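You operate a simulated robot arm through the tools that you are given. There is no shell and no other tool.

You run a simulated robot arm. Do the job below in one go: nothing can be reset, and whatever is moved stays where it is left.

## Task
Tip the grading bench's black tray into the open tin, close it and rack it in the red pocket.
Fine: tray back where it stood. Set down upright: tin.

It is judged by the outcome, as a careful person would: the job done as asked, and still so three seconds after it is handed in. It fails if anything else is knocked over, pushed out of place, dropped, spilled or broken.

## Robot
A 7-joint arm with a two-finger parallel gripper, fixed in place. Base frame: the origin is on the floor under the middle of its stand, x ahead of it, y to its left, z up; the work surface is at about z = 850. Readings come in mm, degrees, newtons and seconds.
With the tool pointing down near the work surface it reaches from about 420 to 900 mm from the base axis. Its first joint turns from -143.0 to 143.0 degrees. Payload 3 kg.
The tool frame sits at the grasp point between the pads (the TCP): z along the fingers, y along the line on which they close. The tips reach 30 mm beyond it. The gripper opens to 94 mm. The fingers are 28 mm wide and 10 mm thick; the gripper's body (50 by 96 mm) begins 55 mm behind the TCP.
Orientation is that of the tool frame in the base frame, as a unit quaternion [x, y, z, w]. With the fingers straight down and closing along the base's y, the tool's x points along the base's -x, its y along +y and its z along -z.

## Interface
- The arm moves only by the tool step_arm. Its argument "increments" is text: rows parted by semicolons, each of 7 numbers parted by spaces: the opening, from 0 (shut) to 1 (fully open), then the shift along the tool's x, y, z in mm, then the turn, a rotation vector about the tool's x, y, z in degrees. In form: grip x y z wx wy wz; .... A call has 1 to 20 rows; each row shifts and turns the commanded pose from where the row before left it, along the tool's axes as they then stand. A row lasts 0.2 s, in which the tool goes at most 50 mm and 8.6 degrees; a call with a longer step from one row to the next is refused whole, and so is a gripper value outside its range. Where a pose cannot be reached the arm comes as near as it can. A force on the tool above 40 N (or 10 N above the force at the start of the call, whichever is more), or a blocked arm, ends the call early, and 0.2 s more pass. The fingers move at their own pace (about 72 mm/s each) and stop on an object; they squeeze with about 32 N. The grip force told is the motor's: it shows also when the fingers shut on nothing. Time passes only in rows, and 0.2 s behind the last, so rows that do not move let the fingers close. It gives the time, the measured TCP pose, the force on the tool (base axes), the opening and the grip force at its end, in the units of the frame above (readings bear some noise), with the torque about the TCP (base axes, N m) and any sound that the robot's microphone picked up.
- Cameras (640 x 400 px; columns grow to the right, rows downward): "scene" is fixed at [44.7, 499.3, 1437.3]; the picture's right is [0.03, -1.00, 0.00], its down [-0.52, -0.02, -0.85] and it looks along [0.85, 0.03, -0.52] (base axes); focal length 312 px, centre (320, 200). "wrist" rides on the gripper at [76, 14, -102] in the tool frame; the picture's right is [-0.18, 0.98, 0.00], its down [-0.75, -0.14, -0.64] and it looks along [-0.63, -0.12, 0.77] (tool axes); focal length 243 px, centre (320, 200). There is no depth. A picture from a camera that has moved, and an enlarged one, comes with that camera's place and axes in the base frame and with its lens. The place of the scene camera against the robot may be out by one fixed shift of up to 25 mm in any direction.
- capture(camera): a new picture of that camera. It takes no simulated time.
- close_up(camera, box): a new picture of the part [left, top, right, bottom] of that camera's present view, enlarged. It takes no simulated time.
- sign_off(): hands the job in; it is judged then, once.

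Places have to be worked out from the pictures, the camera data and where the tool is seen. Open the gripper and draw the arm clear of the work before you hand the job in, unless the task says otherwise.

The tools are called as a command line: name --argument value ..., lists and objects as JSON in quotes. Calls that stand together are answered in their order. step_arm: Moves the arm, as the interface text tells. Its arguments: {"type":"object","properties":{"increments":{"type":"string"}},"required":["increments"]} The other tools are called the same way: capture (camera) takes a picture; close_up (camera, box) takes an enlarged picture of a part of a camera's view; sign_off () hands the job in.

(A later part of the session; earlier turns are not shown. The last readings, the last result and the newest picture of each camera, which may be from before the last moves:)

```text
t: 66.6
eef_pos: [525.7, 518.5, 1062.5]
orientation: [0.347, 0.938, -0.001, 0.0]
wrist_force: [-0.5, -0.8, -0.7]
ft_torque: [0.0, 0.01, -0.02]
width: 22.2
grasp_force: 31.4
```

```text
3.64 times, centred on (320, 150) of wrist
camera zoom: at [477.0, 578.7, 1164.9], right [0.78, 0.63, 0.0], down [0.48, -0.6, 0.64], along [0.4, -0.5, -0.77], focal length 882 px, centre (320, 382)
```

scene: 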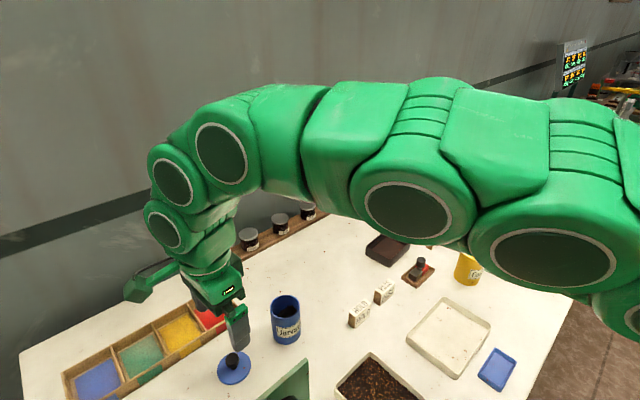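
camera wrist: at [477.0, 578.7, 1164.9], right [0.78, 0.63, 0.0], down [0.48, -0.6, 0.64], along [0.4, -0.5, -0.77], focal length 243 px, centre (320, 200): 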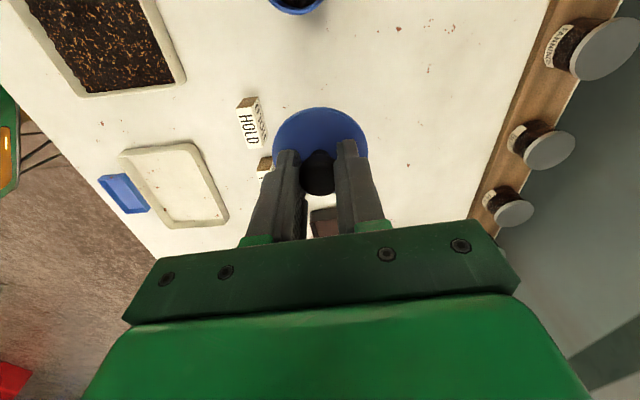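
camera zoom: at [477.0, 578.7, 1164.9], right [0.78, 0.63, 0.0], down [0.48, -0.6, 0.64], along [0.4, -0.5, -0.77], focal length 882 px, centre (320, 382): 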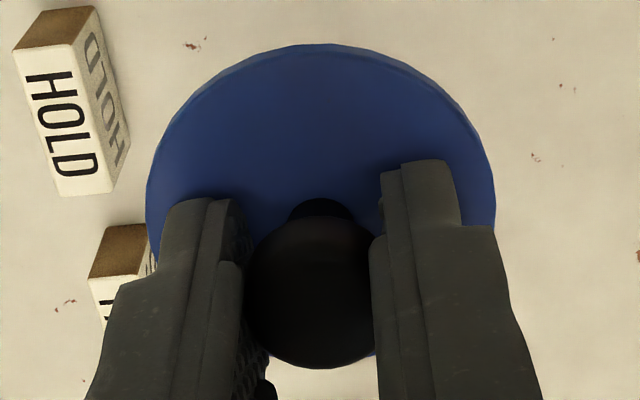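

Wrong direction — the tin moved further out of frame. I go back 28 mm and 22 mm more the other way.

step_arm --increments "0.1 25 0 0 0 0 0; 0.1 25 0 0 0 0 0; 0.1 0 0 0 0 0 0; 0.1 0 0 0 0 0 0"

capture --camera "wrist"

close_up --camera "wrist" --box '[250, 0, 380, 90]'

```text
t: 67.6
eef_pos: [488.0, 550.7, 1063.1]
orientation: [0.349, 0.937, -0.001, 0.001]
wrist_force: [0.7, 0.5, 0.0]
ft_torque: [-0.04, 0.0, -0.01]
width: 22.2
grasp_force: 32.5
```

```text
taken
camera wrist: at [439.1, 610.9, 1165.0], right [0.78, 0.63, 0.0], down [0.48, -0.6, 0.64], along [0.4, -0.5, -0.77], focal length 243 px, centre (320, 200)
```

wrist: 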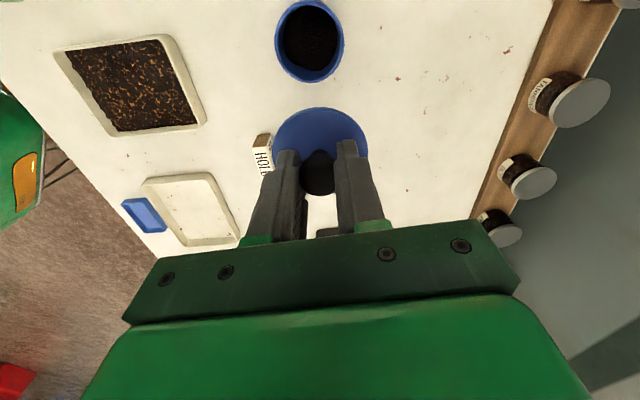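

```text
4.44 times, centred on (315, 45) of wrist
camera zoom: at [439.1, 610.9, 1165.0], right [0.78, 0.63, 0.0], down [0.48, -0.6, 0.64], along [0.4, -0.5, -0.77], focal length 1078 px, centre (342, 889)
```

zoom: 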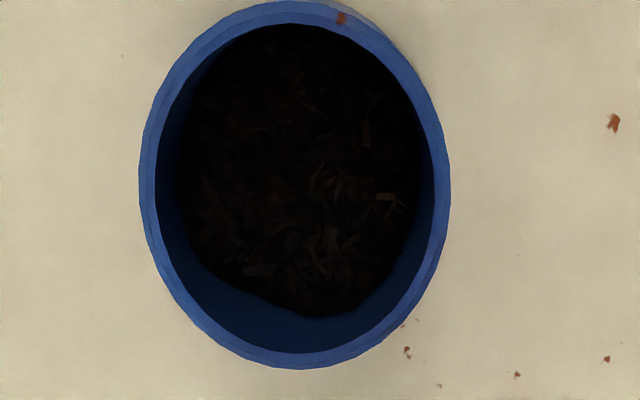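

The tin centre measures (451.6, 581.0), and the held lid's centre is within 1 mm of the TCP. I zoom on the closed yellow tin to learn how its lid sits (skirt, plug or plain disc).

close_up --camera "scene" --box '[445, 230, 500, 295]'

close_up --camera "scene" --box '[270, 200, 340, 260]'

close_up --camera "wrist" --box '[260, 95, 380, 205]'

```text
6.15 times, centred on (472, 262) of scene
camera zoom: at [44.7, 499.3, 1437.3], right [0.03, -1.0, 0.0], down [-0.52, -0.02, -0.85], along [0.85, 0.03, -0.52], focal length 1922 px, centre (-618, -185)
```

zoom: 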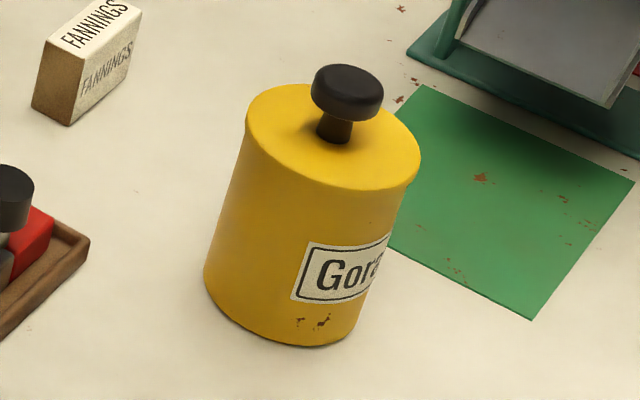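

```text
6.67 times, centred on (305, 230) of scene
camera zoom: at [44.7, 499.3, 1437.3], right [0.03, -1.0, 0.0], down [-0.52, -0.02, -0.85], along [0.85, 0.03, -0.52], focal length 2082 px, centre (420, 0)
```

zoom: 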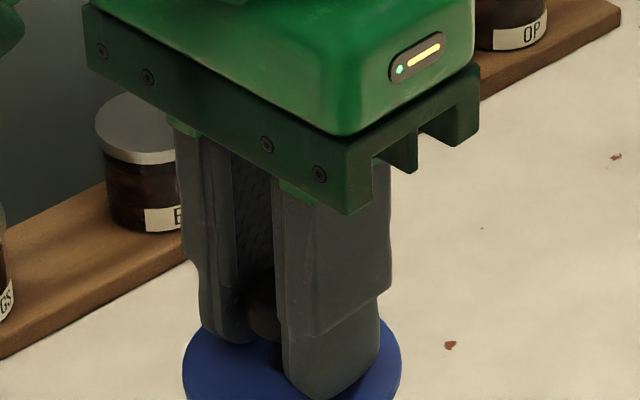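

```text
3.64 times, centred on (320, 150) of wrist
camera zoom: at [439.1, 610.9, 1165.0], right [0.78, 0.63, 0.0], down [0.48, -0.6, 0.64], along [0.4, -0.5, -0.77], focal length 882 px, centre (320, 382)
```

zoom: 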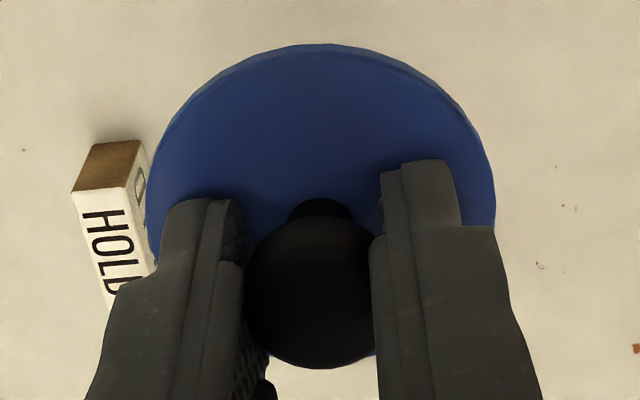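

The lid is a thin disc slightly wider than the tin, perhaps with a shallow plug. I move over the tin's axis and lower to about 20 mm above contact for a check.

step_arm --increments "0.1 12 -0.1 0 0 0 0; 0.1 20 -0.2 0 0 0 0; 0.1 15.8 -0.2 0 0 0 0; 0.1 0 0 0 0 0 0; 0.1 0 0 20 0 0 0; 0.1 0 0 25 0 0 0; 0.1 0 0 20 0 0 0; 0.1 0 0 5 0 0 0; 0.1 0 0 0 0 0 0; 0.1 0 0 0 0 0 0"

close_up --camera "scene" --box '[250, 250, 330, 350]'

capture --camera "wrist"

```text
t: 69.8
eef_pos: [452.6, 581.1, 992.8]
orientation: [0.347, 0.938, -0.002, 0.001]
wrist_force: [-0.5, 0.8, 0.5]
ft_torque: [-0.03, -0.01, -0.03]
width: 21.9
grasp_force: 32.2
```

```text
4.00 times, centred on (290, 300) of scene
camera zoom: at [44.7, 499.3, 1437.3], right [0.03, -1.0, 0.0], down [-0.52, -0.02, -0.85], along [0.85, 0.03, -0.52], focal length 1249 px, centre (440, -200)
```

zoom: 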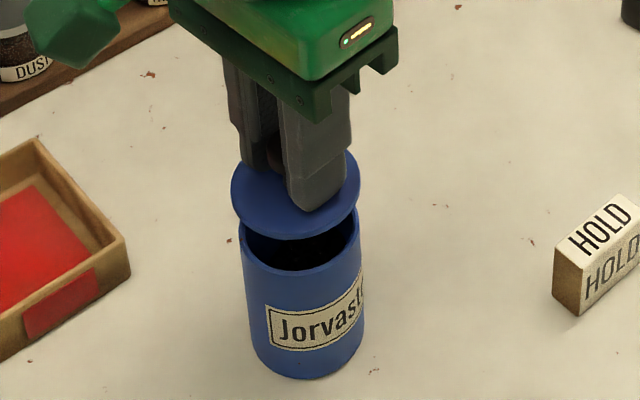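

```text
taken
camera wrist: at [402.9, 641.7, 1094.7], right [0.78, 0.63, 0.0], down [0.48, -0.6, 0.64], along [0.4, -0.5, -0.77], focal length 243 px, centre (320, 200)
```

wrist: 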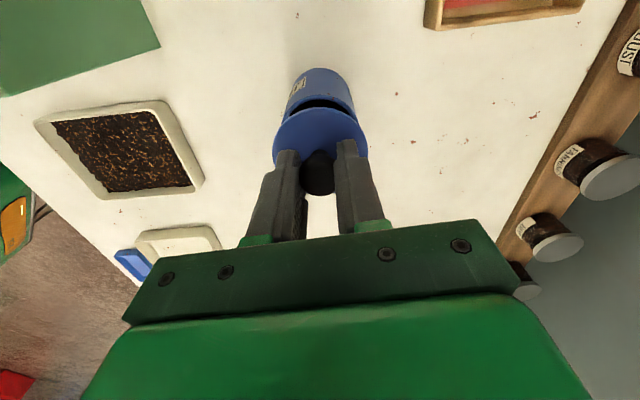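

The lid is right over the mouth. I zoom the wrist view to double-check lateral alignment before lowering.

close_up --camera "wrist" --box '[260, 55, 380, 175]'

close_up --camera "scene" --box '[270, 280, 320, 320]'

```text
3.33 times, centred on (320, 115) of wrist
camera zoom: at [402.9, 641.7, 1094.7], right [0.78, 0.63, 0.0], down [0.48, -0.6, 0.64], along [0.4, -0.5, -0.77], focal length 809 px, centre (320, 483)
```

zoom: 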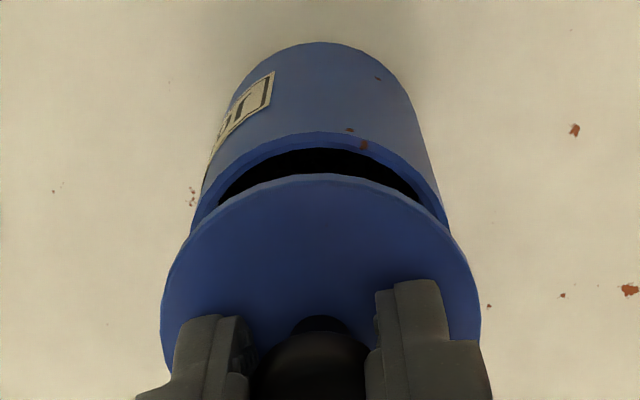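

```text
10.00 times, centred on (295, 300) of scene
camera zoom: at [44.7, 499.3, 1437.3], right [0.03, -1.0, 0.0], down [-0.52, -0.02, -0.85], along [0.85, 0.03, -0.52], focal length 3123 px, centre (570, -800)
```

zoom: 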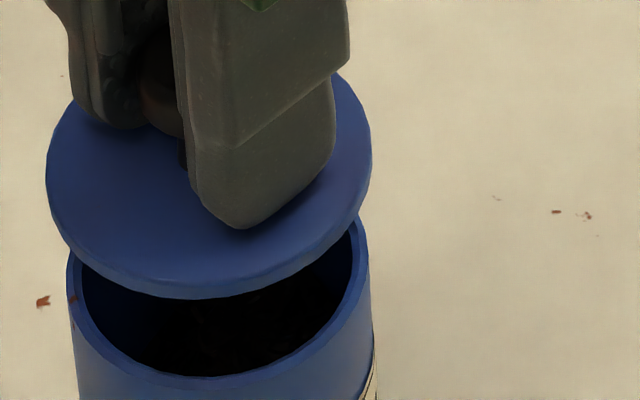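

Alignment is within half a millimetre in both views. I lower to just above expected contact, then creep.

step_arm --increments "0.1 0 0 8 0 0 0; 0.1 0 0 6 0 0 0; 0.1 0 0 3 0 0 0; 0.1 0 0 0 0 0 0; 0.1 0 0 0 0 0 0"

close_up --camera "scene" --box '[270, 280, 320, 320]'

close_up --camera "wrist" --box '[260, 55, 380, 175]'

```text
t: 71.0
eef_pos: [453.3, 582.6, 975.2]
orientation: [0.347, 0.938, -0.001, 0.0]
wrist_force: [-0.3, 0.2, -0.2]
ft_torque: [-0.02, 0.01, 0.01]
width: 22.3
grasp_force: 31.7
```

```text
10.00 times, centred on (295, 300) of scene
camera zoom: at [44.7, 499.3, 1437.3], right [0.03, -1.0, 0.0], down [-0.52, -0.02, -0.85], along [0.85, 0.03, -0.52], focal length 3123 px, centre (570, -800)
```

zoom: 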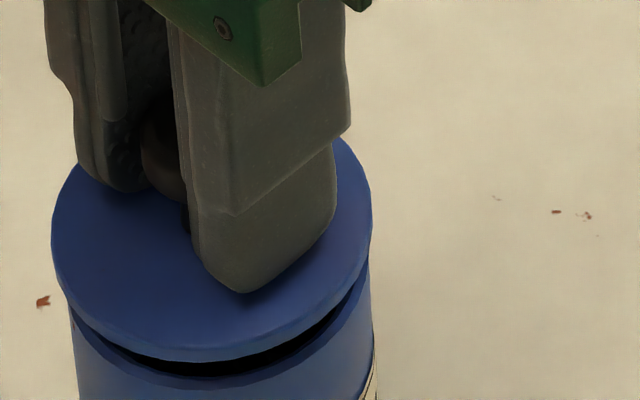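

```text
3.33 times, centred on (320, 115) of wrist
camera zoom: at [402.7, 642.2, 1077.7], right [0.78, 0.63, 0.0], down [0.48, -0.6, 0.64], along [0.4, -0.5, -0.77], focal length 809 px, centre (320, 483)
```

zoom: 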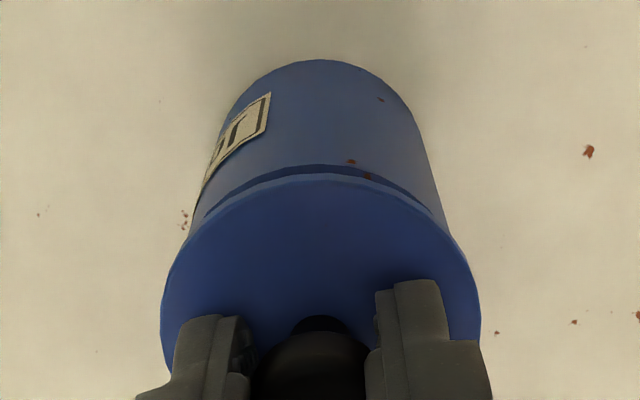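

Still free (−0.2 N) with a gap of a few millimetres. I creep down in 1 mm steps.

step_arm --increments "0.1 0 0 1 0 0 0; 0.1 0 0 1 0 0 0; 0.1 0 0 1 0 0 0; 0.1 0 0 0 0 0 0"

close_up --camera "scene" --box '[270, 280, 320, 320]'

```text
t: 72.0
eef_pos: [452.4, 582.8, 971.8]
orientation: [0.346, 0.938, 0.0, 0.0]
wrist_force: [0.2, 0.5, -1.1]
ft_torque: [-0.01, 0.05, 0.01]
width: 22.2
grasp_force: 31.5
```

```text
10.00 times, centred on (295, 300) of scene
camera zoom: at [44.7, 499.3, 1437.3], right [0.03, -1.0, 0.0], down [-0.52, -0.02, -0.85], along [0.85, 0.03, -0.52], focal length 3123 px, centre (570, -800)
```

zoom: 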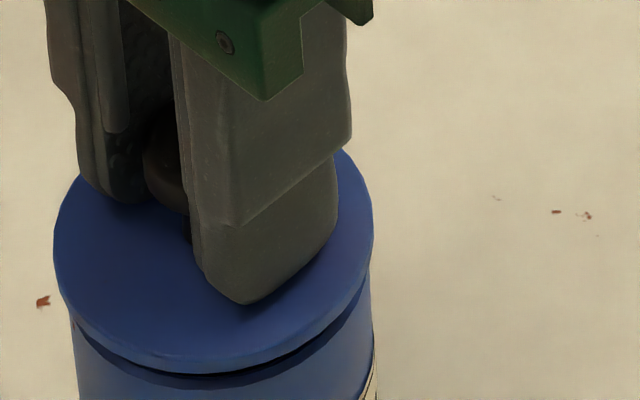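

The gap is closing evenly with no contact yet. I continue 1 mm at a time.

step_arm --increments "0.1 0 0 1 0 0 0; 0.1 0 0 1 0 0 0; 0.1 0 0 0 0 0 0"

close_up --camera "scene" --box '[270, 280, 320, 320]'

```text
t: 72.8
eef_pos: [451.6, 582.1, 970.6]
orientation: [0.346, 0.938, -0.001, 0.0]
wrist_force: [-0.3, -0.5, -1.4]
ft_torque: [0.02, 0.0, -0.02]
width: 22.0
grasp_force: 32.1
```

```text
10.00 times, centred on (295, 300) of scene
camera zoom: at [44.7, 499.3, 1437.3], right [0.03, -1.0, 0.0], down [-0.52, -0.02, -0.85], along [0.85, 0.03, -0.52], focal length 3123 px, centre (570, -800)
```

zoom: 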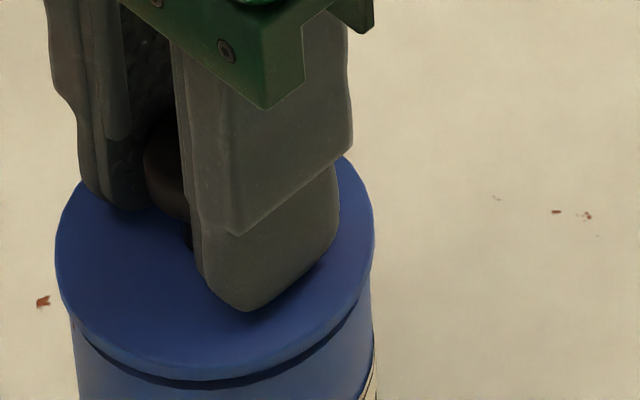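

Nearly seated; still no contact force. Continue creeping.

step_arm --increments "0.1 0 0 1 0 0 0; 0.1 0 0 0 0 0 0; 0.1 0 0 1 0 0 0; 0.1 0 0 0 0 0 0; 0.1 0 0 0 0 0 0"

close_up --camera "scene" --box '[270, 280, 320, 320]'

```text
t: 74.0
eef_pos: [451.5, 581.9, 968.7]
orientation: [0.348, 0.938, -0.002, 0.0]
wrist_force: [0.2, -0.3, 0.3]
ft_torque: [-0.02, 0.03, -0.02]
width: 22.0
grasp_force: 32.3
```

```text
10.00 times, centred on (295, 300) of scene
camera zoom: at [44.7, 499.3, 1437.3], right [0.03, -1.0, 0.0], down [-0.52, -0.02, -0.85], along [0.85, 0.03, -0.52], focal length 3123 px, centre (570, -800)
```

zoom: 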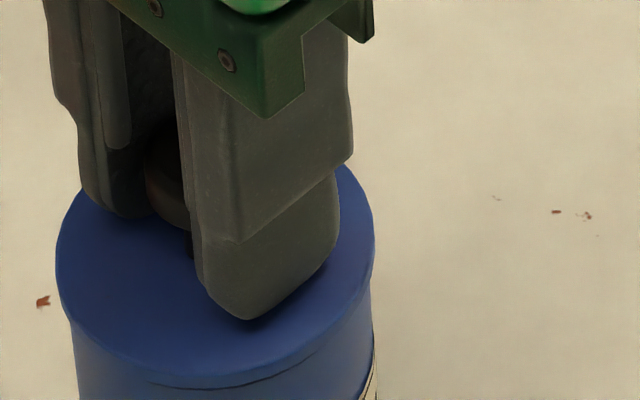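

Force is just beginning to lift (0.3 N) and the disc edge is meeting the rim. Continue in half-millimetre steps until firm contact.

step_arm --increments "0.1 0 0 0.6 0 0 0; 0.1 0 0 0 0 0 0; 0.1 0 0 0.6 0 0 0; 0.1 0 0 0 0 0 0; 0.1 0 0 0 0 0 0"

close_up --camera "scene" --box '[270, 280, 320, 320]'

```text
t: 75.2
eef_pos: [451.0, 582.3, 967.8]
orientation: [0.347, 0.938, -0.001, 0.001]
wrist_force: [0.3, 1.0, 0.0]
ft_torque: [0.02, 0.02, 0.01]
width: 22.4
grasp_force: 31.9
```

```text
10.00 times, centred on (295, 300) of scene
camera zoom: at [44.7, 499.3, 1437.3], right [0.03, -1.0, 0.0], down [-0.52, -0.02, -0.85], along [0.85, 0.03, -0.52], focal length 3123 px, centre (570, -800)
```

zoom: 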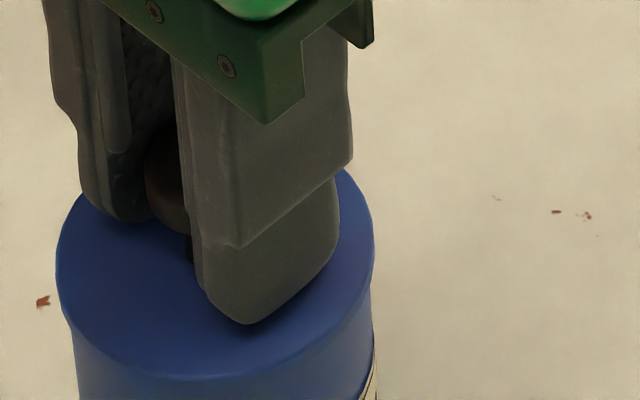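

No force yet. I continue by 0.7 mm steps, stopping when the force rises.

step_arm --increments "0.1 0 0 0.7 0 0 0; 0.1 0 0 0 0 0 0; 0.1 0 0 0.7 0 0 0; 0.1 0 0 0 0 0 0; 0.1 0 0 0 0 0 0"

close_up --camera "scene" --box '[265, 285, 325, 345]'

```text
t: 76.4
eef_pos: [452.6, 582.8, 966.0]
orientation: [0.347, 0.938, 0.0, 0.0]
wrist_force: [-0.7, -3.0, 19.7]
ft_torque: [-0.07, -0.08, -0.01]
width: 21.9
grasp_force: 31.5
heard: snap
```

```text
6.67 times, centred on (295, 315) of scene
camera zoom: at [44.7, 499.3, 1437.3], right [0.03, -1.0, 0.0], down [-0.52, -0.02, -0.85], along [0.85, 0.03, -0.52], focal length 2082 px, centre (487, -567)
```

zoom: 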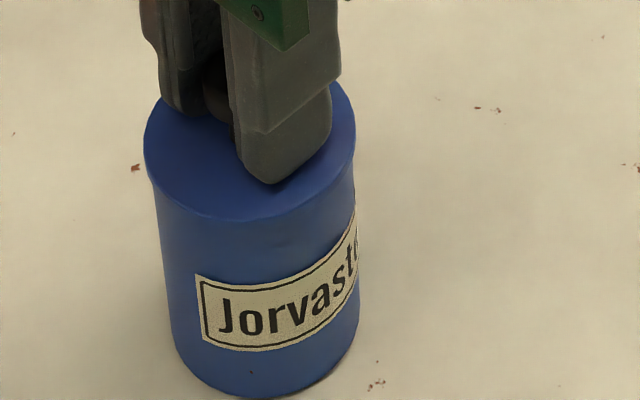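

A "snap" was heard at about 20 N, so the lid has clicked shut. Keeping hold of the knob, I gently raise about 3 mm to learn whether the closed tin comes up with the lid securely.

step_arm --increments "0.1 0 0 -0.7 0 0 0; 0.1 0 0 0 0 0 0; 0.1 0 0 -0.7 0 0 0; 0.1 0 0 0 0 0 0; 0.1 0 0 -0.8 0 0 0; 0.1 0 0 0 0 0 0; 0.1 0 0 -0.8 0 0 0; 0.1 0 0 0 0 0 0; 0.1 0 0 0 0 0 0"

close_up --camera "scene" --box '[265, 285, 325, 345]'

```text
t: 78.4
eef_pos: [452.5, 582.6, 969.3]
orientation: [0.347, 0.938, -0.001, 0.001]
wrist_force: [-0.7, -0.6, -0.5]
ft_torque: [0.01, 0.01, 0.0]
width: 22.1
grasp_force: 31.6
heard: snap
```

```text
6.67 times, centred on (295, 315) of scene
camera zoom: at [44.7, 499.3, 1437.3], right [0.03, -1.0, 0.0], down [-0.52, -0.02, -0.85], along [0.85, 0.03, -0.52], focal length 2082 px, centre (487, -567)
```

zoom: 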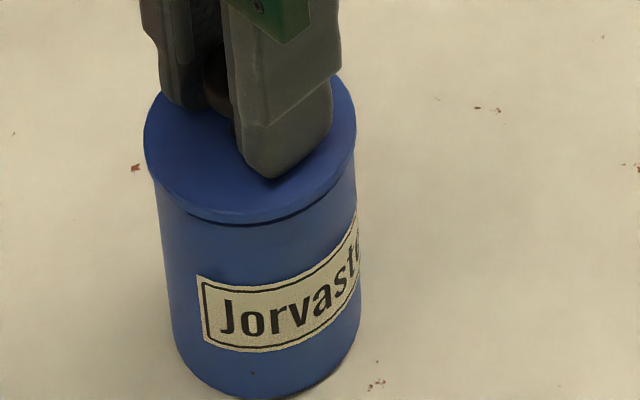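

A second "snap": the lid popped off again and the tin stayed put, so the knob can't carry the tin. I press the lid back down until it clicks.

step_arm --increments "0.1 0 0 1 0 0 0; 0.1 0 0 1 0 0 0; 0.1 0 0 0 0 0 0; 0.1 0 0 0.7 0 0 0; 0.1 0 0 0 0 0 0; 0.1 0 0 0.5 0 0 0; 0.1 0 0 0 0 0 0; 0.1 0 0 0 0 0 0"

close_up --camera "scene" --box '[265, 285, 325, 345]'

```text
t: 80.2
eef_pos: [450.8, 582.5, 965.7]
orientation: [0.347, 0.938, -0.001, 0.001]
wrist_force: [-0.3, 1.8, 6.2]
ft_torque: [0.16, 0.03, -0.02]
width: 22.0
grasp_force: 31.7
```

```text
6.67 times, centred on (295, 315) of scene
camera zoom: at [44.7, 499.3, 1437.3], right [0.03, -1.0, 0.0], down [-0.52, -0.02, -0.85], along [0.85, 0.03, -0.52], focal length 2082 px, centre (487, -567)
```

zoom: 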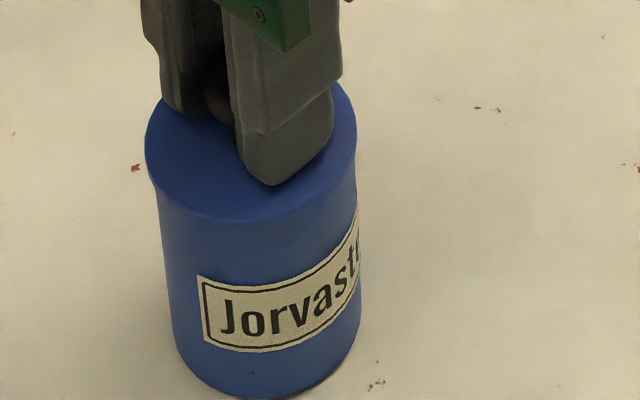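

Contact at 6 N but no click yet. I press slightly further in small steps.

step_arm --increments "0.1 0 0 0.4 0 0 0; 0.1 0 0 0 0 0 0; 0.1 0 0 0.4 0 0 0; 0.1 0 0 0 0 0 0; 0.1 0 0 0 0 0 0"

```text
t: 81.4
eef_pos: [452.3, 582.0, 965.6]
orientation: [0.346, 0.938, 0.0, 0.001]
wrist_force: [0.1, -0.6, 27.2]
ft_torque: [-0.01, -0.05, -0.02]
width: 22.1
grasp_force: 31.8
```

27 N and no click reported. I look closely at how the lid is sitting.

close_up --camera "scene" --box '[268, 290, 318, 330]'

close_up --camera "wrist" --box '[260, 75, 380, 195]'

```text
10.00 times, centred on (293, 310) of scene
camera zoom: at [44.7, 499.3, 1437.3], right [0.03, -1.0, 0.0], down [-0.52, -0.02, -0.85], along [0.85, 0.03, -0.52], focal length 3123 px, centre (590, -900)
```

zoom: 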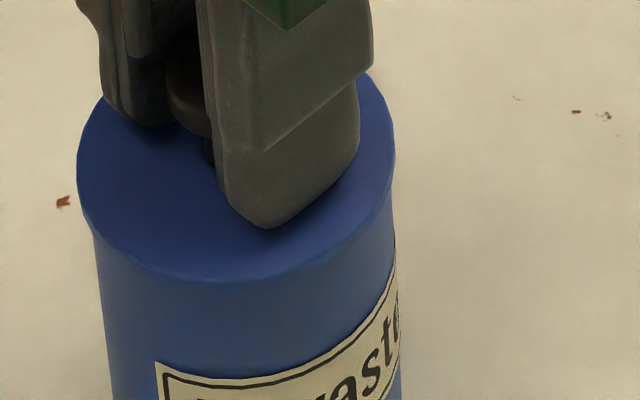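

```text
3.33 times, centred on (320, 135) of wrist
camera zoom: at [402.9, 641.8, 1067.7], right [0.78, 0.63, 0.0], down [0.48, -0.6, 0.64], along [0.4, -0.5, -0.77], focal length 809 px, centre (320, 417)
```

zoom: 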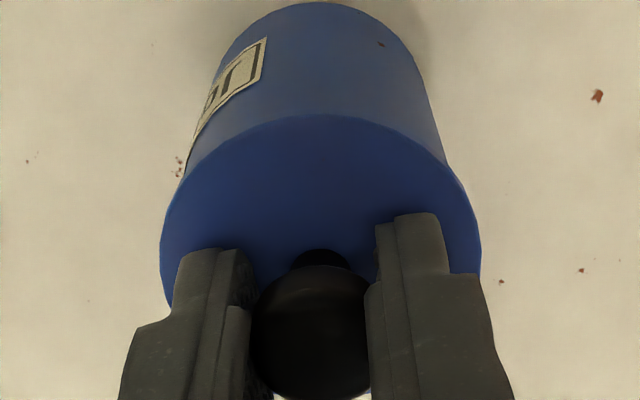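

The lid looks flush all round. I press slightly harder, still under the 40 N limit, to get the click.

step_arm --increments "0.1 0 0 0.2 0 0 0; 0.1 0 0 0 0 0 0; 0.1 0 0 0.2 0 0 0; 0.1 0 0 0 0 0 0; 0.1 0 0 0 0 0 0"

```text
t: 82.6
eef_pos: [451.8, 582.0, 965.1]
orientation: [0.346, 0.938, -0.001, 0.001]
wrist_force: [0.5, -0.6, 36.4]
ft_torque: [-0.05, -0.08, -0.04]
width: 22.1
grasp_force: 32.0
```

Still no click at 36 N; perhaps the catch must separate fully before re-engaging. I lift the lid about 12 mm clear, check alignment, and will press again.

step_arm --increments "0.1 0 0 -1 0 0 0; 0.1 0 0 -1 0 0 0; 0.1 0 0 -1 0 0 0; 0.1 0 0 0 0 0 0; 0.1 0 0 -4 0 0 0; 0.1 0 0 -6 0 0 0; 0.1 0 0 0 0 0 0; 0.1 0 0 0 0 0 0"

close_up --camera "scene" --box '[268, 285, 318, 325]'

close_up --camera "wrist" --box '[260, 65, 380, 185]'

```text
t: 84.4
eef_pos: [451.9, 582.5, 976.4]
orientation: [0.347, 0.938, -0.001, 0.0]
wrist_force: [-0.4, -0.3, -0.4]
ft_torque: [-0.02, -0.02, 0.0]
width: 22.1
grasp_force: 31.2
```

```text
10.00 times, centred on (293, 305) of scene
camera zoom: at [44.7, 499.3, 1437.3], right [0.03, -1.0, 0.0], down [-0.52, -0.02, -0.85], along [0.85, 0.03, -0.52], focal length 3123 px, centre (590, -850)
```

zoom: 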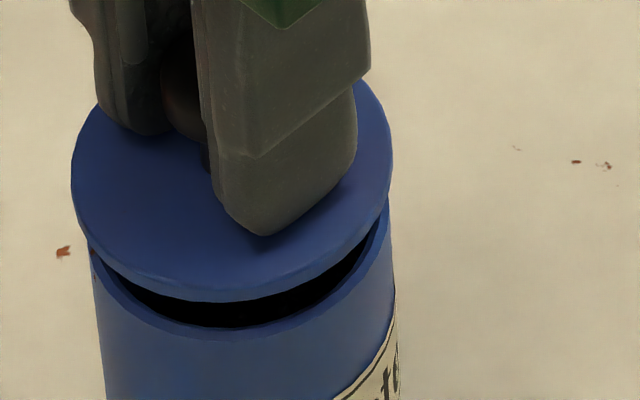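

```text
3.33 times, centred on (320, 125) of wrist
camera zoom: at [403.3, 642.1, 1079.0], right [0.78, 0.63, 0.0], down [0.48, -0.6, 0.64], along [0.4, -0.5, -0.77], focal length 809 px, centre (320, 450)
```

zoom: 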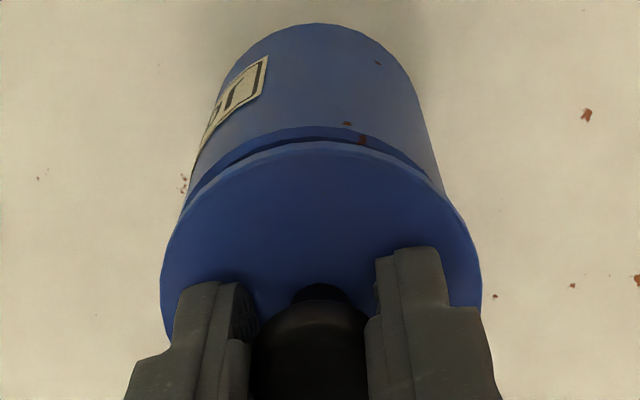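

The lid lifted off freely this time, so it was resting but not clicked. Now fully separated and still well aligned, I lower it again and press as on the first, successful time.

step_arm --increments "0.1 0 0 4 0 0 0; 0.1 0 0 3 0 0 0; 0.1 0 0 2 0 0 0; 0.1 0 0 0 0 0 0; 0.1 0 0 1 0 0 0; 0.1 0 0 0 0 0 0; 0.1 0 0 0.7 0 0 0; 0.1 0 0 0 0 0 0; 0.1 0 0 0.7 0 0 0; 0.1 0 0 0 0 0 0; 0.1 0 0 0 0 0 0"

```text
t: 86.8
eef_pos: [451.8, 582.0, 965.5]
orientation: [0.346, 0.938, -0.001, 0.0]
wrist_force: [-0.6, -0.3, 0.2]
ft_torque: [0.02, 0.02, 0.0]
width: 22.3
grasp_force: 31.9
```

At z ≈ 966 with no load yet. I press on in small steps.

step_arm --increments "0.1 0 0 0.7 0 0 0; 0.1 0 0 0 0 0 0; 0.1 0 0 0 0 0 0"

```text
t: 87.6
eef_pos: [451.2, 582.3, 966.0]
orientation: [0.347, 0.938, -0.001, 0.001]
wrist_force: [-2.2, -1.5, 12.9]
ft_torque: [0.02, 0.06, 0.02]
width: 22.0
grasp_force: 32.8
heard: snap
```

The lid clicked shut again at 13 N. Now I release the knob without pulling: open the fingers fully first, then rise straight up.

step_arm --increments "0.1 0 0 -0.3 0 0 0; 0.26 0 0 0 0 0 0; 0.3 0 0 0 0 0 0; 0.36 0 0 0 0 0 0; 0.45 0 0 0 0 0 0; 0.5 0 0 0 0 0 0; 0.5 0 0 -4 0 0 0; 0.5 0 0 -8 0 0 0; 0.5 0 0 -15 0 0 0; 0.5 0 0 -30 0 0 0; 0.5 0 0 -40 0 0 0; 0.5 0 0 -20 0 0 0; 0.5 0 0 0 0 0 0"

capture --camera "scene"

close_up --camera "scene" --box '[260, 270, 320, 350]'

capture --camera "wrist"

```text
t: 90.4
eef_pos: [451.5, 583.1, 1083.4]
orientation: [0.347, 0.938, -0.002, 0.0]
wrist_force: [-0.5, -0.2, 0.1]
ft_torque: [0.02, 0.01, 0.02]
width: 47.2
grasp_force: 0.2
```

```text
taken
```

scene: 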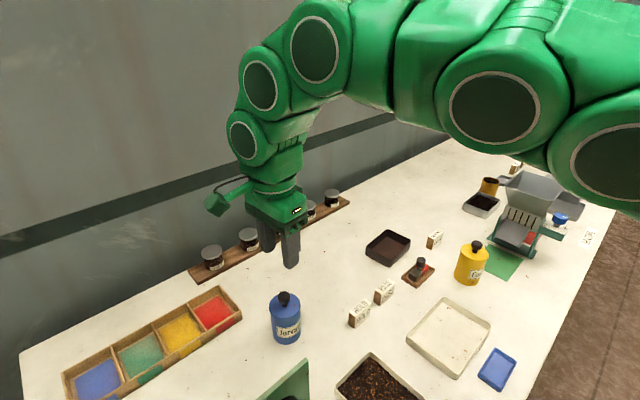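

```text
5.00 times, centred on (290, 310) of scene
camera zoom: at [44.7, 499.3, 1437.3], right [0.03, -1.0, 0.0], down [-0.52, -0.02, -0.85], along [0.85, 0.03, -0.52], focal length 1562 px, centre (470, -350)
```

zoom: 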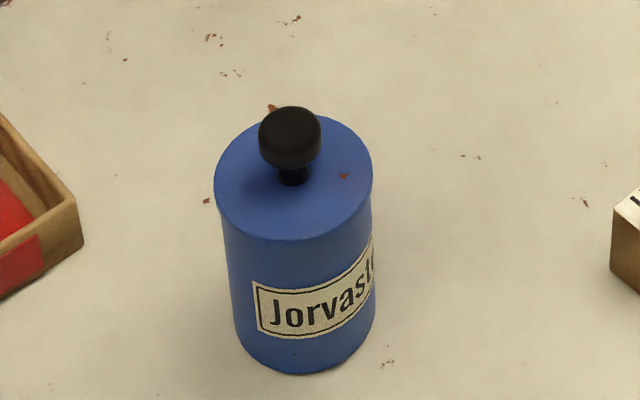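

```text
taken
camera wrist: at [402.7, 642.2, 1184.6], right [0.78, 0.63, 0.0], down [0.48, -0.6, 0.64], along [0.4, -0.5, -0.77], focal length 243 px, centre (320, 200)
```

wrist: 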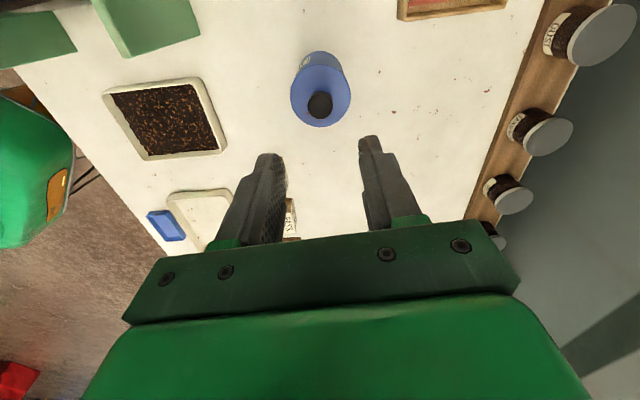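

The tin is closed, upright and in place. The knob cannot carry it, so I'll grip the tin's body below the lid with a tilted tool. First I move nearer the rack to measure the red pocket accurately.

step_arm --increments "0.5 26 25 5 0 0 0; 0.5 26 25 5 0 0 0; 0.5 26 25 5 0 0 0; 0.5 15 15 5 0 0 0; 0.5 0 0 0 0 0 0; 0.5 0 0 0 0 0 0"

capture --camera "wrist"

close_up --camera "wrist" --box '[320, 0, 480, 130]'

close_up --camera "scene" --box '[150, 270, 270, 370]'

```text
t: 91.8
eef_pos: [438.9, 711.6, 1062.2]
orientation: [0.346, 0.938, -0.001, 0.0]
wrist_force: [-1.1, 0.4, 0.9]
ft_torque: [-0.01, 0.01, 0.03]
width: 47.1
grasp_force: 0.1
```

```text
taken
camera wrist: at [391.2, 771.0, 1164.0], right [0.78, 0.63, 0.0], down [0.48, -0.6, 0.64], along [0.4, -0.5, -0.77], focal length 243 px, centre (320, 200)
```

wrist: 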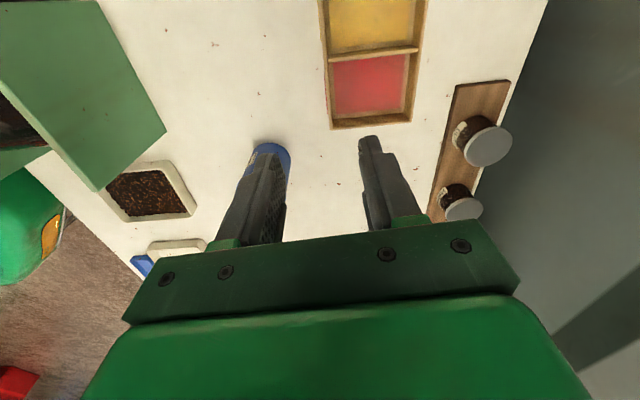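

```text
3.08 times, centred on (400, 65) of wrist
camera zoom: at [391.2, 771.0, 1164.0], right [0.78, 0.63, 0.0], down [0.48, -0.6, 0.64], along [0.4, -0.5, -0.77], focal length 746 px, centre (74, 615)
```

zoom: 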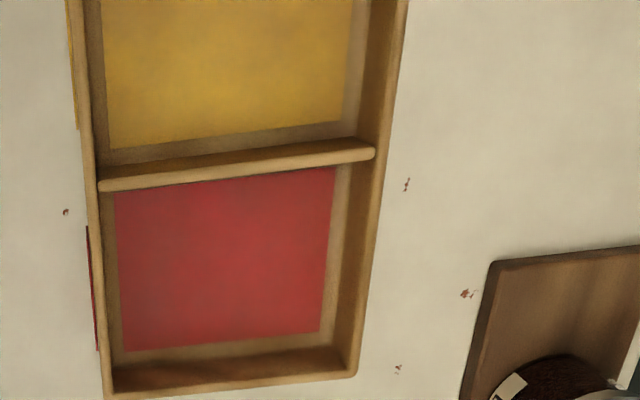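

```text
4.00 times, centred on (210, 320) of scene
camera zoom: at [44.7, 499.3, 1437.3], right [0.03, -1.0, 0.0], down [-0.52, -0.02, -0.85], along [0.85, 0.03, -0.52], focal length 1249 px, centre (760, -280)
```

zoom: 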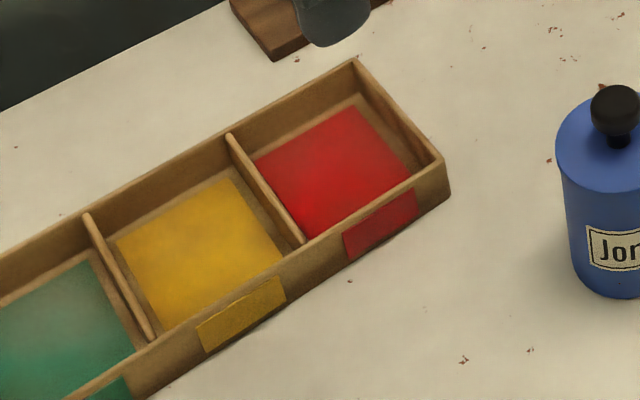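

The red pocket's floor patch is about 80 × 59 mm, centred near (488, 743). I zoom on the end wall to judge the rack's wall height.

close_up --camera "wrist" --box '[325, 90, 425, 140]'

close_up --camera "scene" --box '[205, 280, 255, 330]'

```text
6.40 times, centred on (375, 115) of wrist
camera zoom: at [391.2, 771.0, 1164.0], right [0.78, 0.63, 0.0], down [0.48, -0.6, 0.64], along [0.4, -0.5, -0.77], focal length 1553 px, centre (-32, 744)
```

zoom: 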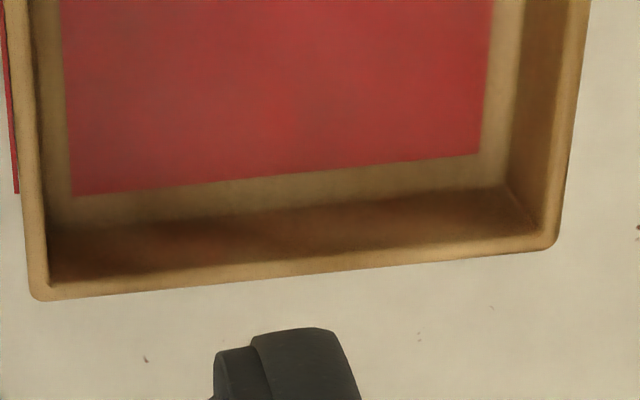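

```text
8.00 times, centred on (230, 305) of scene
camera zoom: at [44.7, 499.3, 1437.3], right [0.03, -1.0, 0.0], down [-0.52, -0.02, -0.85], along [0.85, 0.03, -0.52], focal length 2498 px, centre (1040, -640)
```

zoom: 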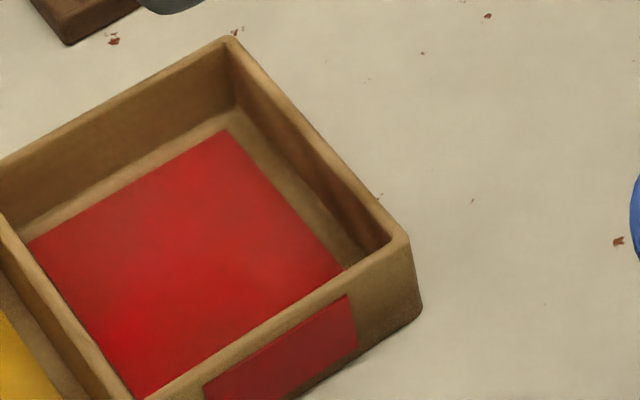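

The wall top is around z 875–880, so a grip high on the body with a 66° tilt, fingers along the pocket's long side, will clear it. Before picking up the tin I test that the arm can reach the pocket in that tilted pose.

step_arm --increments "1 0 0 0 0 0 4.4; 1 0 0 0 0 8.25 0; 1 0 0 0 0 8.25 0; 1 0 0 0 0 8.25 0; 1 0 0 0 0 8.25 0; 1 0 0 0 0 8.25 0; 1 0 0 0 0 8.25 0; 1 0 0 0 0 8.25 0; 1 0 0 0 0 8.25 0; 1 0 0 0 0 0 0; 1 0 0 0 0 0 0"

capture --camera "scene"

capture --camera "wrist"

```text
t: 94.2
eef_pos: [438.9, 711.3, 1062.1]
orientation: [0.322, 0.775, 0.208, -0.502]
wrist_force: [0.0, 0.5, 0.2]
ft_torque: [0.01, 0.02, -0.01]
width: 94.0
grasp_force: 0.1
```

```text
taken
```

scene: 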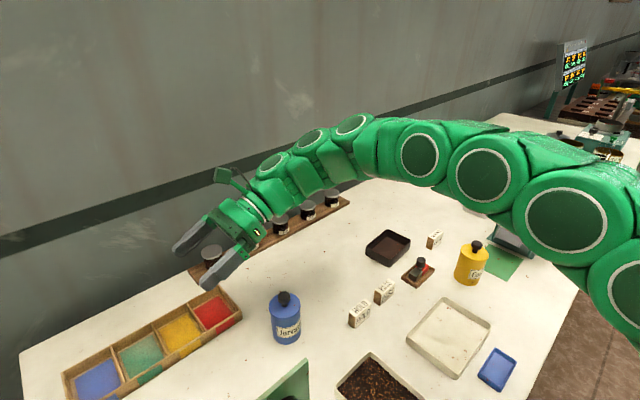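

```text
taken
camera wrist: at [493.6, 676.5, 1172.9], right [0.75, 0.64, -0.17], down [0.53, -0.73, -0.43], along [-0.4, 0.23, -0.89], focal length 243 px, centre (320, 200)
```

wrist: 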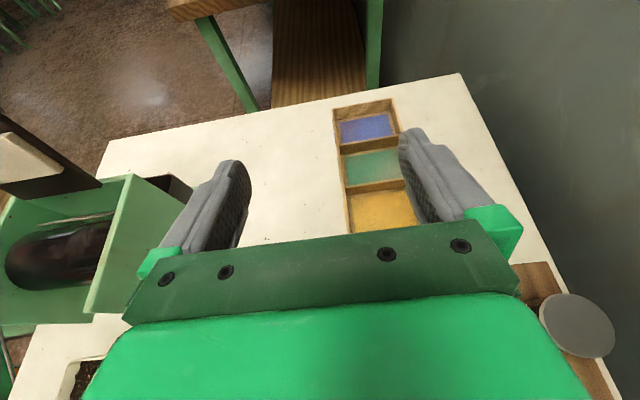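

The tilted pose is fine so far, camera on top. Now I test the reach over the red pocket at a safe height.

step_arm --increments "1 -24.4 14.1 7.8 0 0 0; 1 -24.4 14.1 7.8 0 0 0; 1 -24.4 14.1 7.8 0 0 0; 1 -24.4 14.1 7.8 0 0 0; 1 0 0 0 0 0 0; 1 0 0 0 0 0 0"

capture --camera "scene"

capture --camera "wrist"

```text
t: 95.6
eef_pos: [486.6, 742.9, 960.4]
orientation: [0.322, 0.775, 0.207, -0.503]
wrist_force: [0.6, -0.7, 0.4]
ft_torque: [-0.01, 0.01, -0.01]
width: 94.3
grasp_force: 0.0
```

```text
taken
```

scene: 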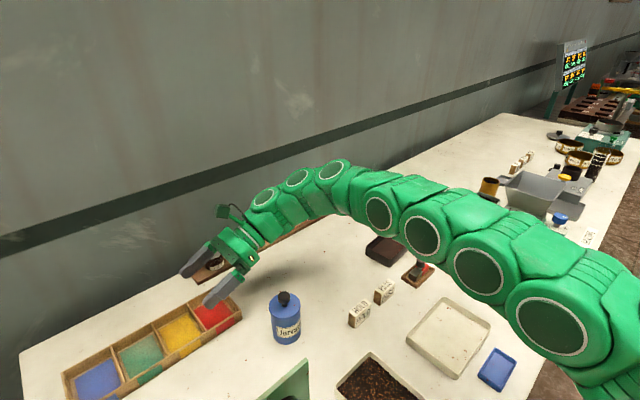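

```text
taken
camera wrist: at [541.4, 708.5, 1071.1], right [0.75, 0.64, -0.17], down [0.53, -0.73, -0.43], along [-0.4, 0.23, -0.89], focal length 243 px, centre (320, 200)
```

wrist: 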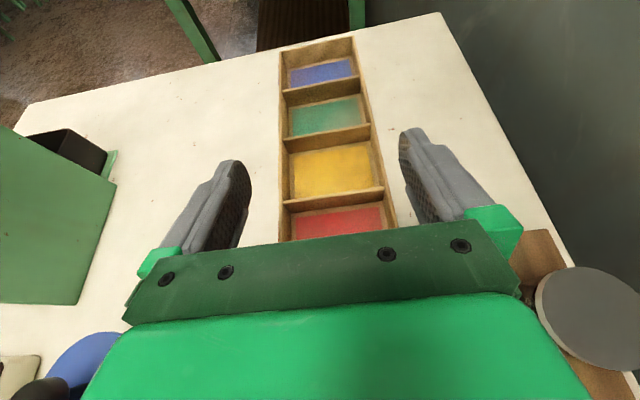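

Reached exactly. I also test the final placing height (about z 912, fingers still above the rack walls).

step_arm --increments "1 -20.5 0 9.15 0 0 0; 1 -20.5 0 9.15 0 0 0; 1 0 0 0 0 0 0; 1 0 0 0 0 0 0"

capture --camera "scene"

close_up --camera "scene" --box '[160, 230, 290, 330]'

capture --camera "wrist"

```text
t: 96.6
eef_pos: [487.2, 742.7, 915.4]
orientation: [0.323, 0.775, 0.208, -0.502]
wrist_force: [0.0, -0.2, -0.4]
ft_torque: [0.0, 0.06, -0.02]
width: 93.7
grasp_force: 0.2
```

```text
taken
```

scene: 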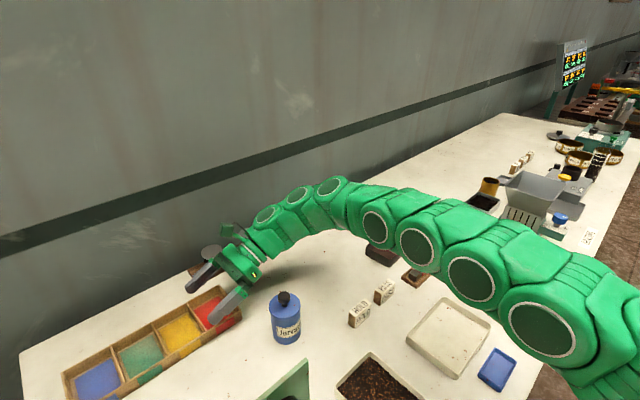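

```text
4.00 times, centred on (225, 280) of scene
camera zoom: at [44.7, 499.3, 1437.3], right [0.03, -1.0, 0.0], down [-0.52, -0.02, -0.85], along [0.85, 0.03, -0.52], focal length 1249 px, centre (700, -120)
```

zoom: 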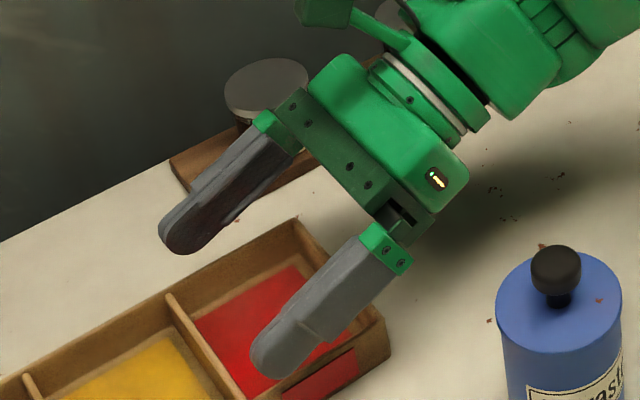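

```text
taken
camera wrist: at [541.3, 708.0, 1026.2], right [0.75, 0.64, -0.17], down [0.53, -0.73, -0.43], along [-0.4, 0.23, -0.89], focal length 243 px, centre (320, 200)
```

wrist: 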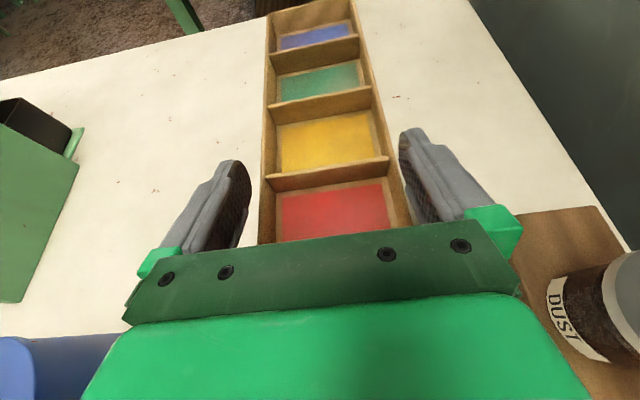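

Reach is good at the placing height with nothing near contact. I rise to z ≈ 1010 and move over to the tin in the same tilted pose.

step_arm --increments "1 28.9 0 -12.9 0 0 0; 1 28.9 0 -12.9 0 0 0; 1 28.9 0 -12.9 0 0 0; 1 0 0 0 0 0 0; 1 -7.26 -27.9 -16.3 0 0 0; 1 -7.26 -27.9 -16.3 0 0 0; 1 -7.26 -27.9 -16.3 0 0 0; 1 -7.26 -27.9 -16.3 0 0 0; 1 -7.26 -27.9 -16.3 0 0 0; 1 0 0 0 0 0 0; 1 0 0 0 0 0 0"

capture --camera "wrist"

close_up --camera "wrist" --box '[220, 120, 420, 245]'

capture --camera "scene"

close_up --camera "scene" --box '[220, 220, 360, 350]'

```text
t: 99.0
eef_pos: [453.6, 580.7, 1010.6]
orientation: [0.322, 0.775, 0.208, -0.502]
wrist_force: [0.1, 0.5, 0.1]
ft_torque: [-0.01, -0.03, 0.0]
width: 94.1
grasp_force: 0.1
```

```text
taken
camera wrist: at [506.7, 546.7, 1121.8], right [0.75, 0.64, -0.17], down [0.53, -0.73, -0.43], along [-0.4, 0.23, -0.89], focal length 243 px, centre (320, 200)
```

wrist: 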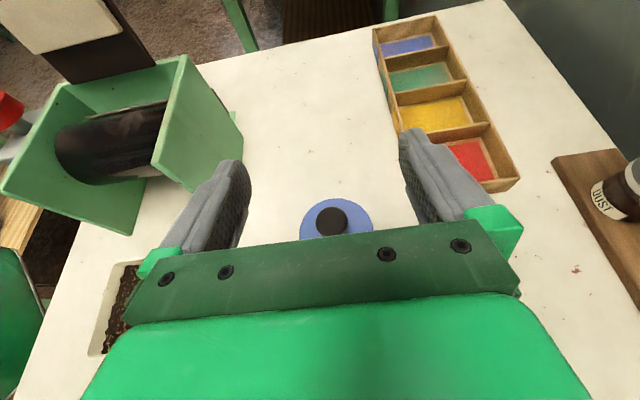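

```text
3.20 times, centred on (320, 182) of wrist
camera zoom: at [506.7, 546.7, 1121.8], right [0.75, 0.64, -0.17], down [0.53, -0.73, -0.43], along [-0.4, 0.23, -0.89], focal length 776 px, centre (320, 256)
```

zoom: 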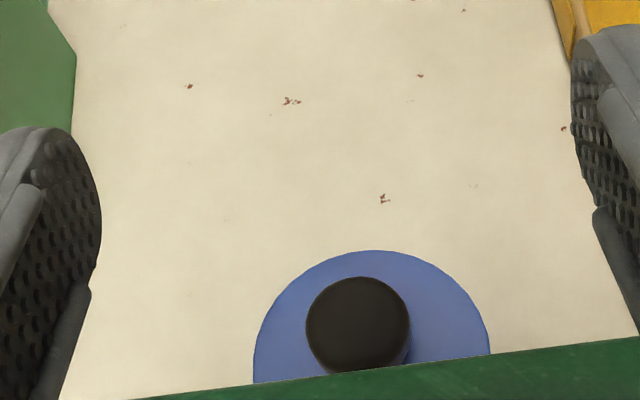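

```text
taken
```

scene: 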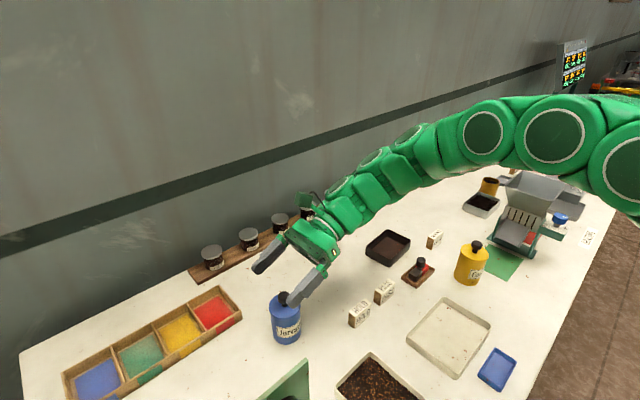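

```text
3.08 times, centred on (290, 285) of scene
camera zoom: at [44.7, 499.3, 1437.3], right [0.03, -1.0, 0.0], down [-0.52, -0.02, -0.85], along [0.85, 0.03, -0.52], focal length 961 px, centre (412, -62)
```

zoom: 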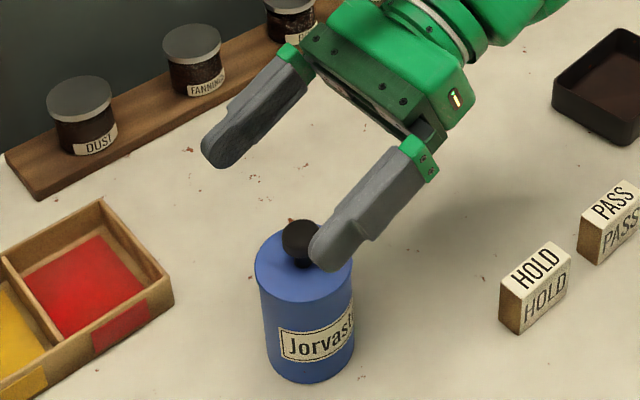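

Tin axis and tool agree within about 1 mm, with the tin centred between the fingers. I lower vertically most of the way and check clearances.

step_arm --increments "1 -22.84 0 10.17 0 0 0; 1 -22.84 0 10.17 0 0 0; 1 -18.27 0 8.13 0 0 0; 1 -10.05 0 4.47 0 0 0; 1 0 0 0 0 0 0; 1 0 0 0 0 0 0"

close_up --camera "scene" --box '[230, 260, 350, 350]'

capture --camera "wrist"

```text
t: 100.4
eef_pos: [452.8, 580.7, 930.0]
orientation: [0.321, 0.775, 0.207, -0.503]
wrist_force: [0.0, -0.3, 0.1]
ft_torque: [0.0, 0.01, -0.01]
width: 93.9
grasp_force: 0.2
```

```text
4.44 times, centred on (290, 305) of scene
camera zoom: at [44.7, 499.3, 1437.3], right [0.03, -1.0, 0.0], down [-0.52, -0.02, -0.85], along [0.85, 0.03, -0.52], focal length 1388 px, centre (453, -267)
```

zoom: 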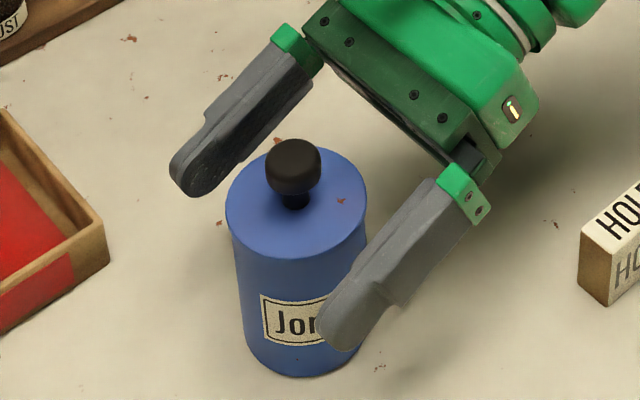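

```text
taken
camera wrist: at [506.4, 546.3, 1040.7], right [0.75, 0.64, -0.17], down [0.53, -0.73, -0.43], along [-0.4, 0.23, -0.89], focal length 243 px, centre (320, 200)
```

wrist: 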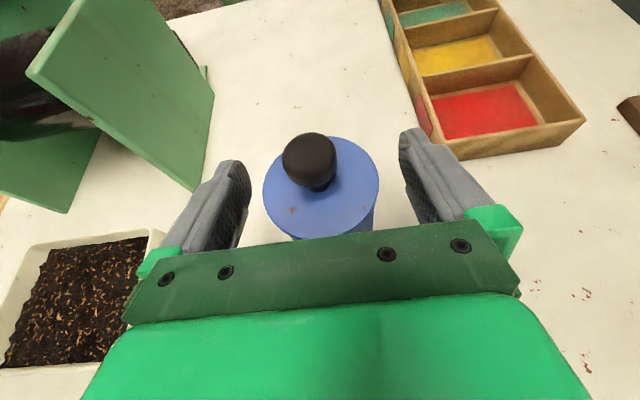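

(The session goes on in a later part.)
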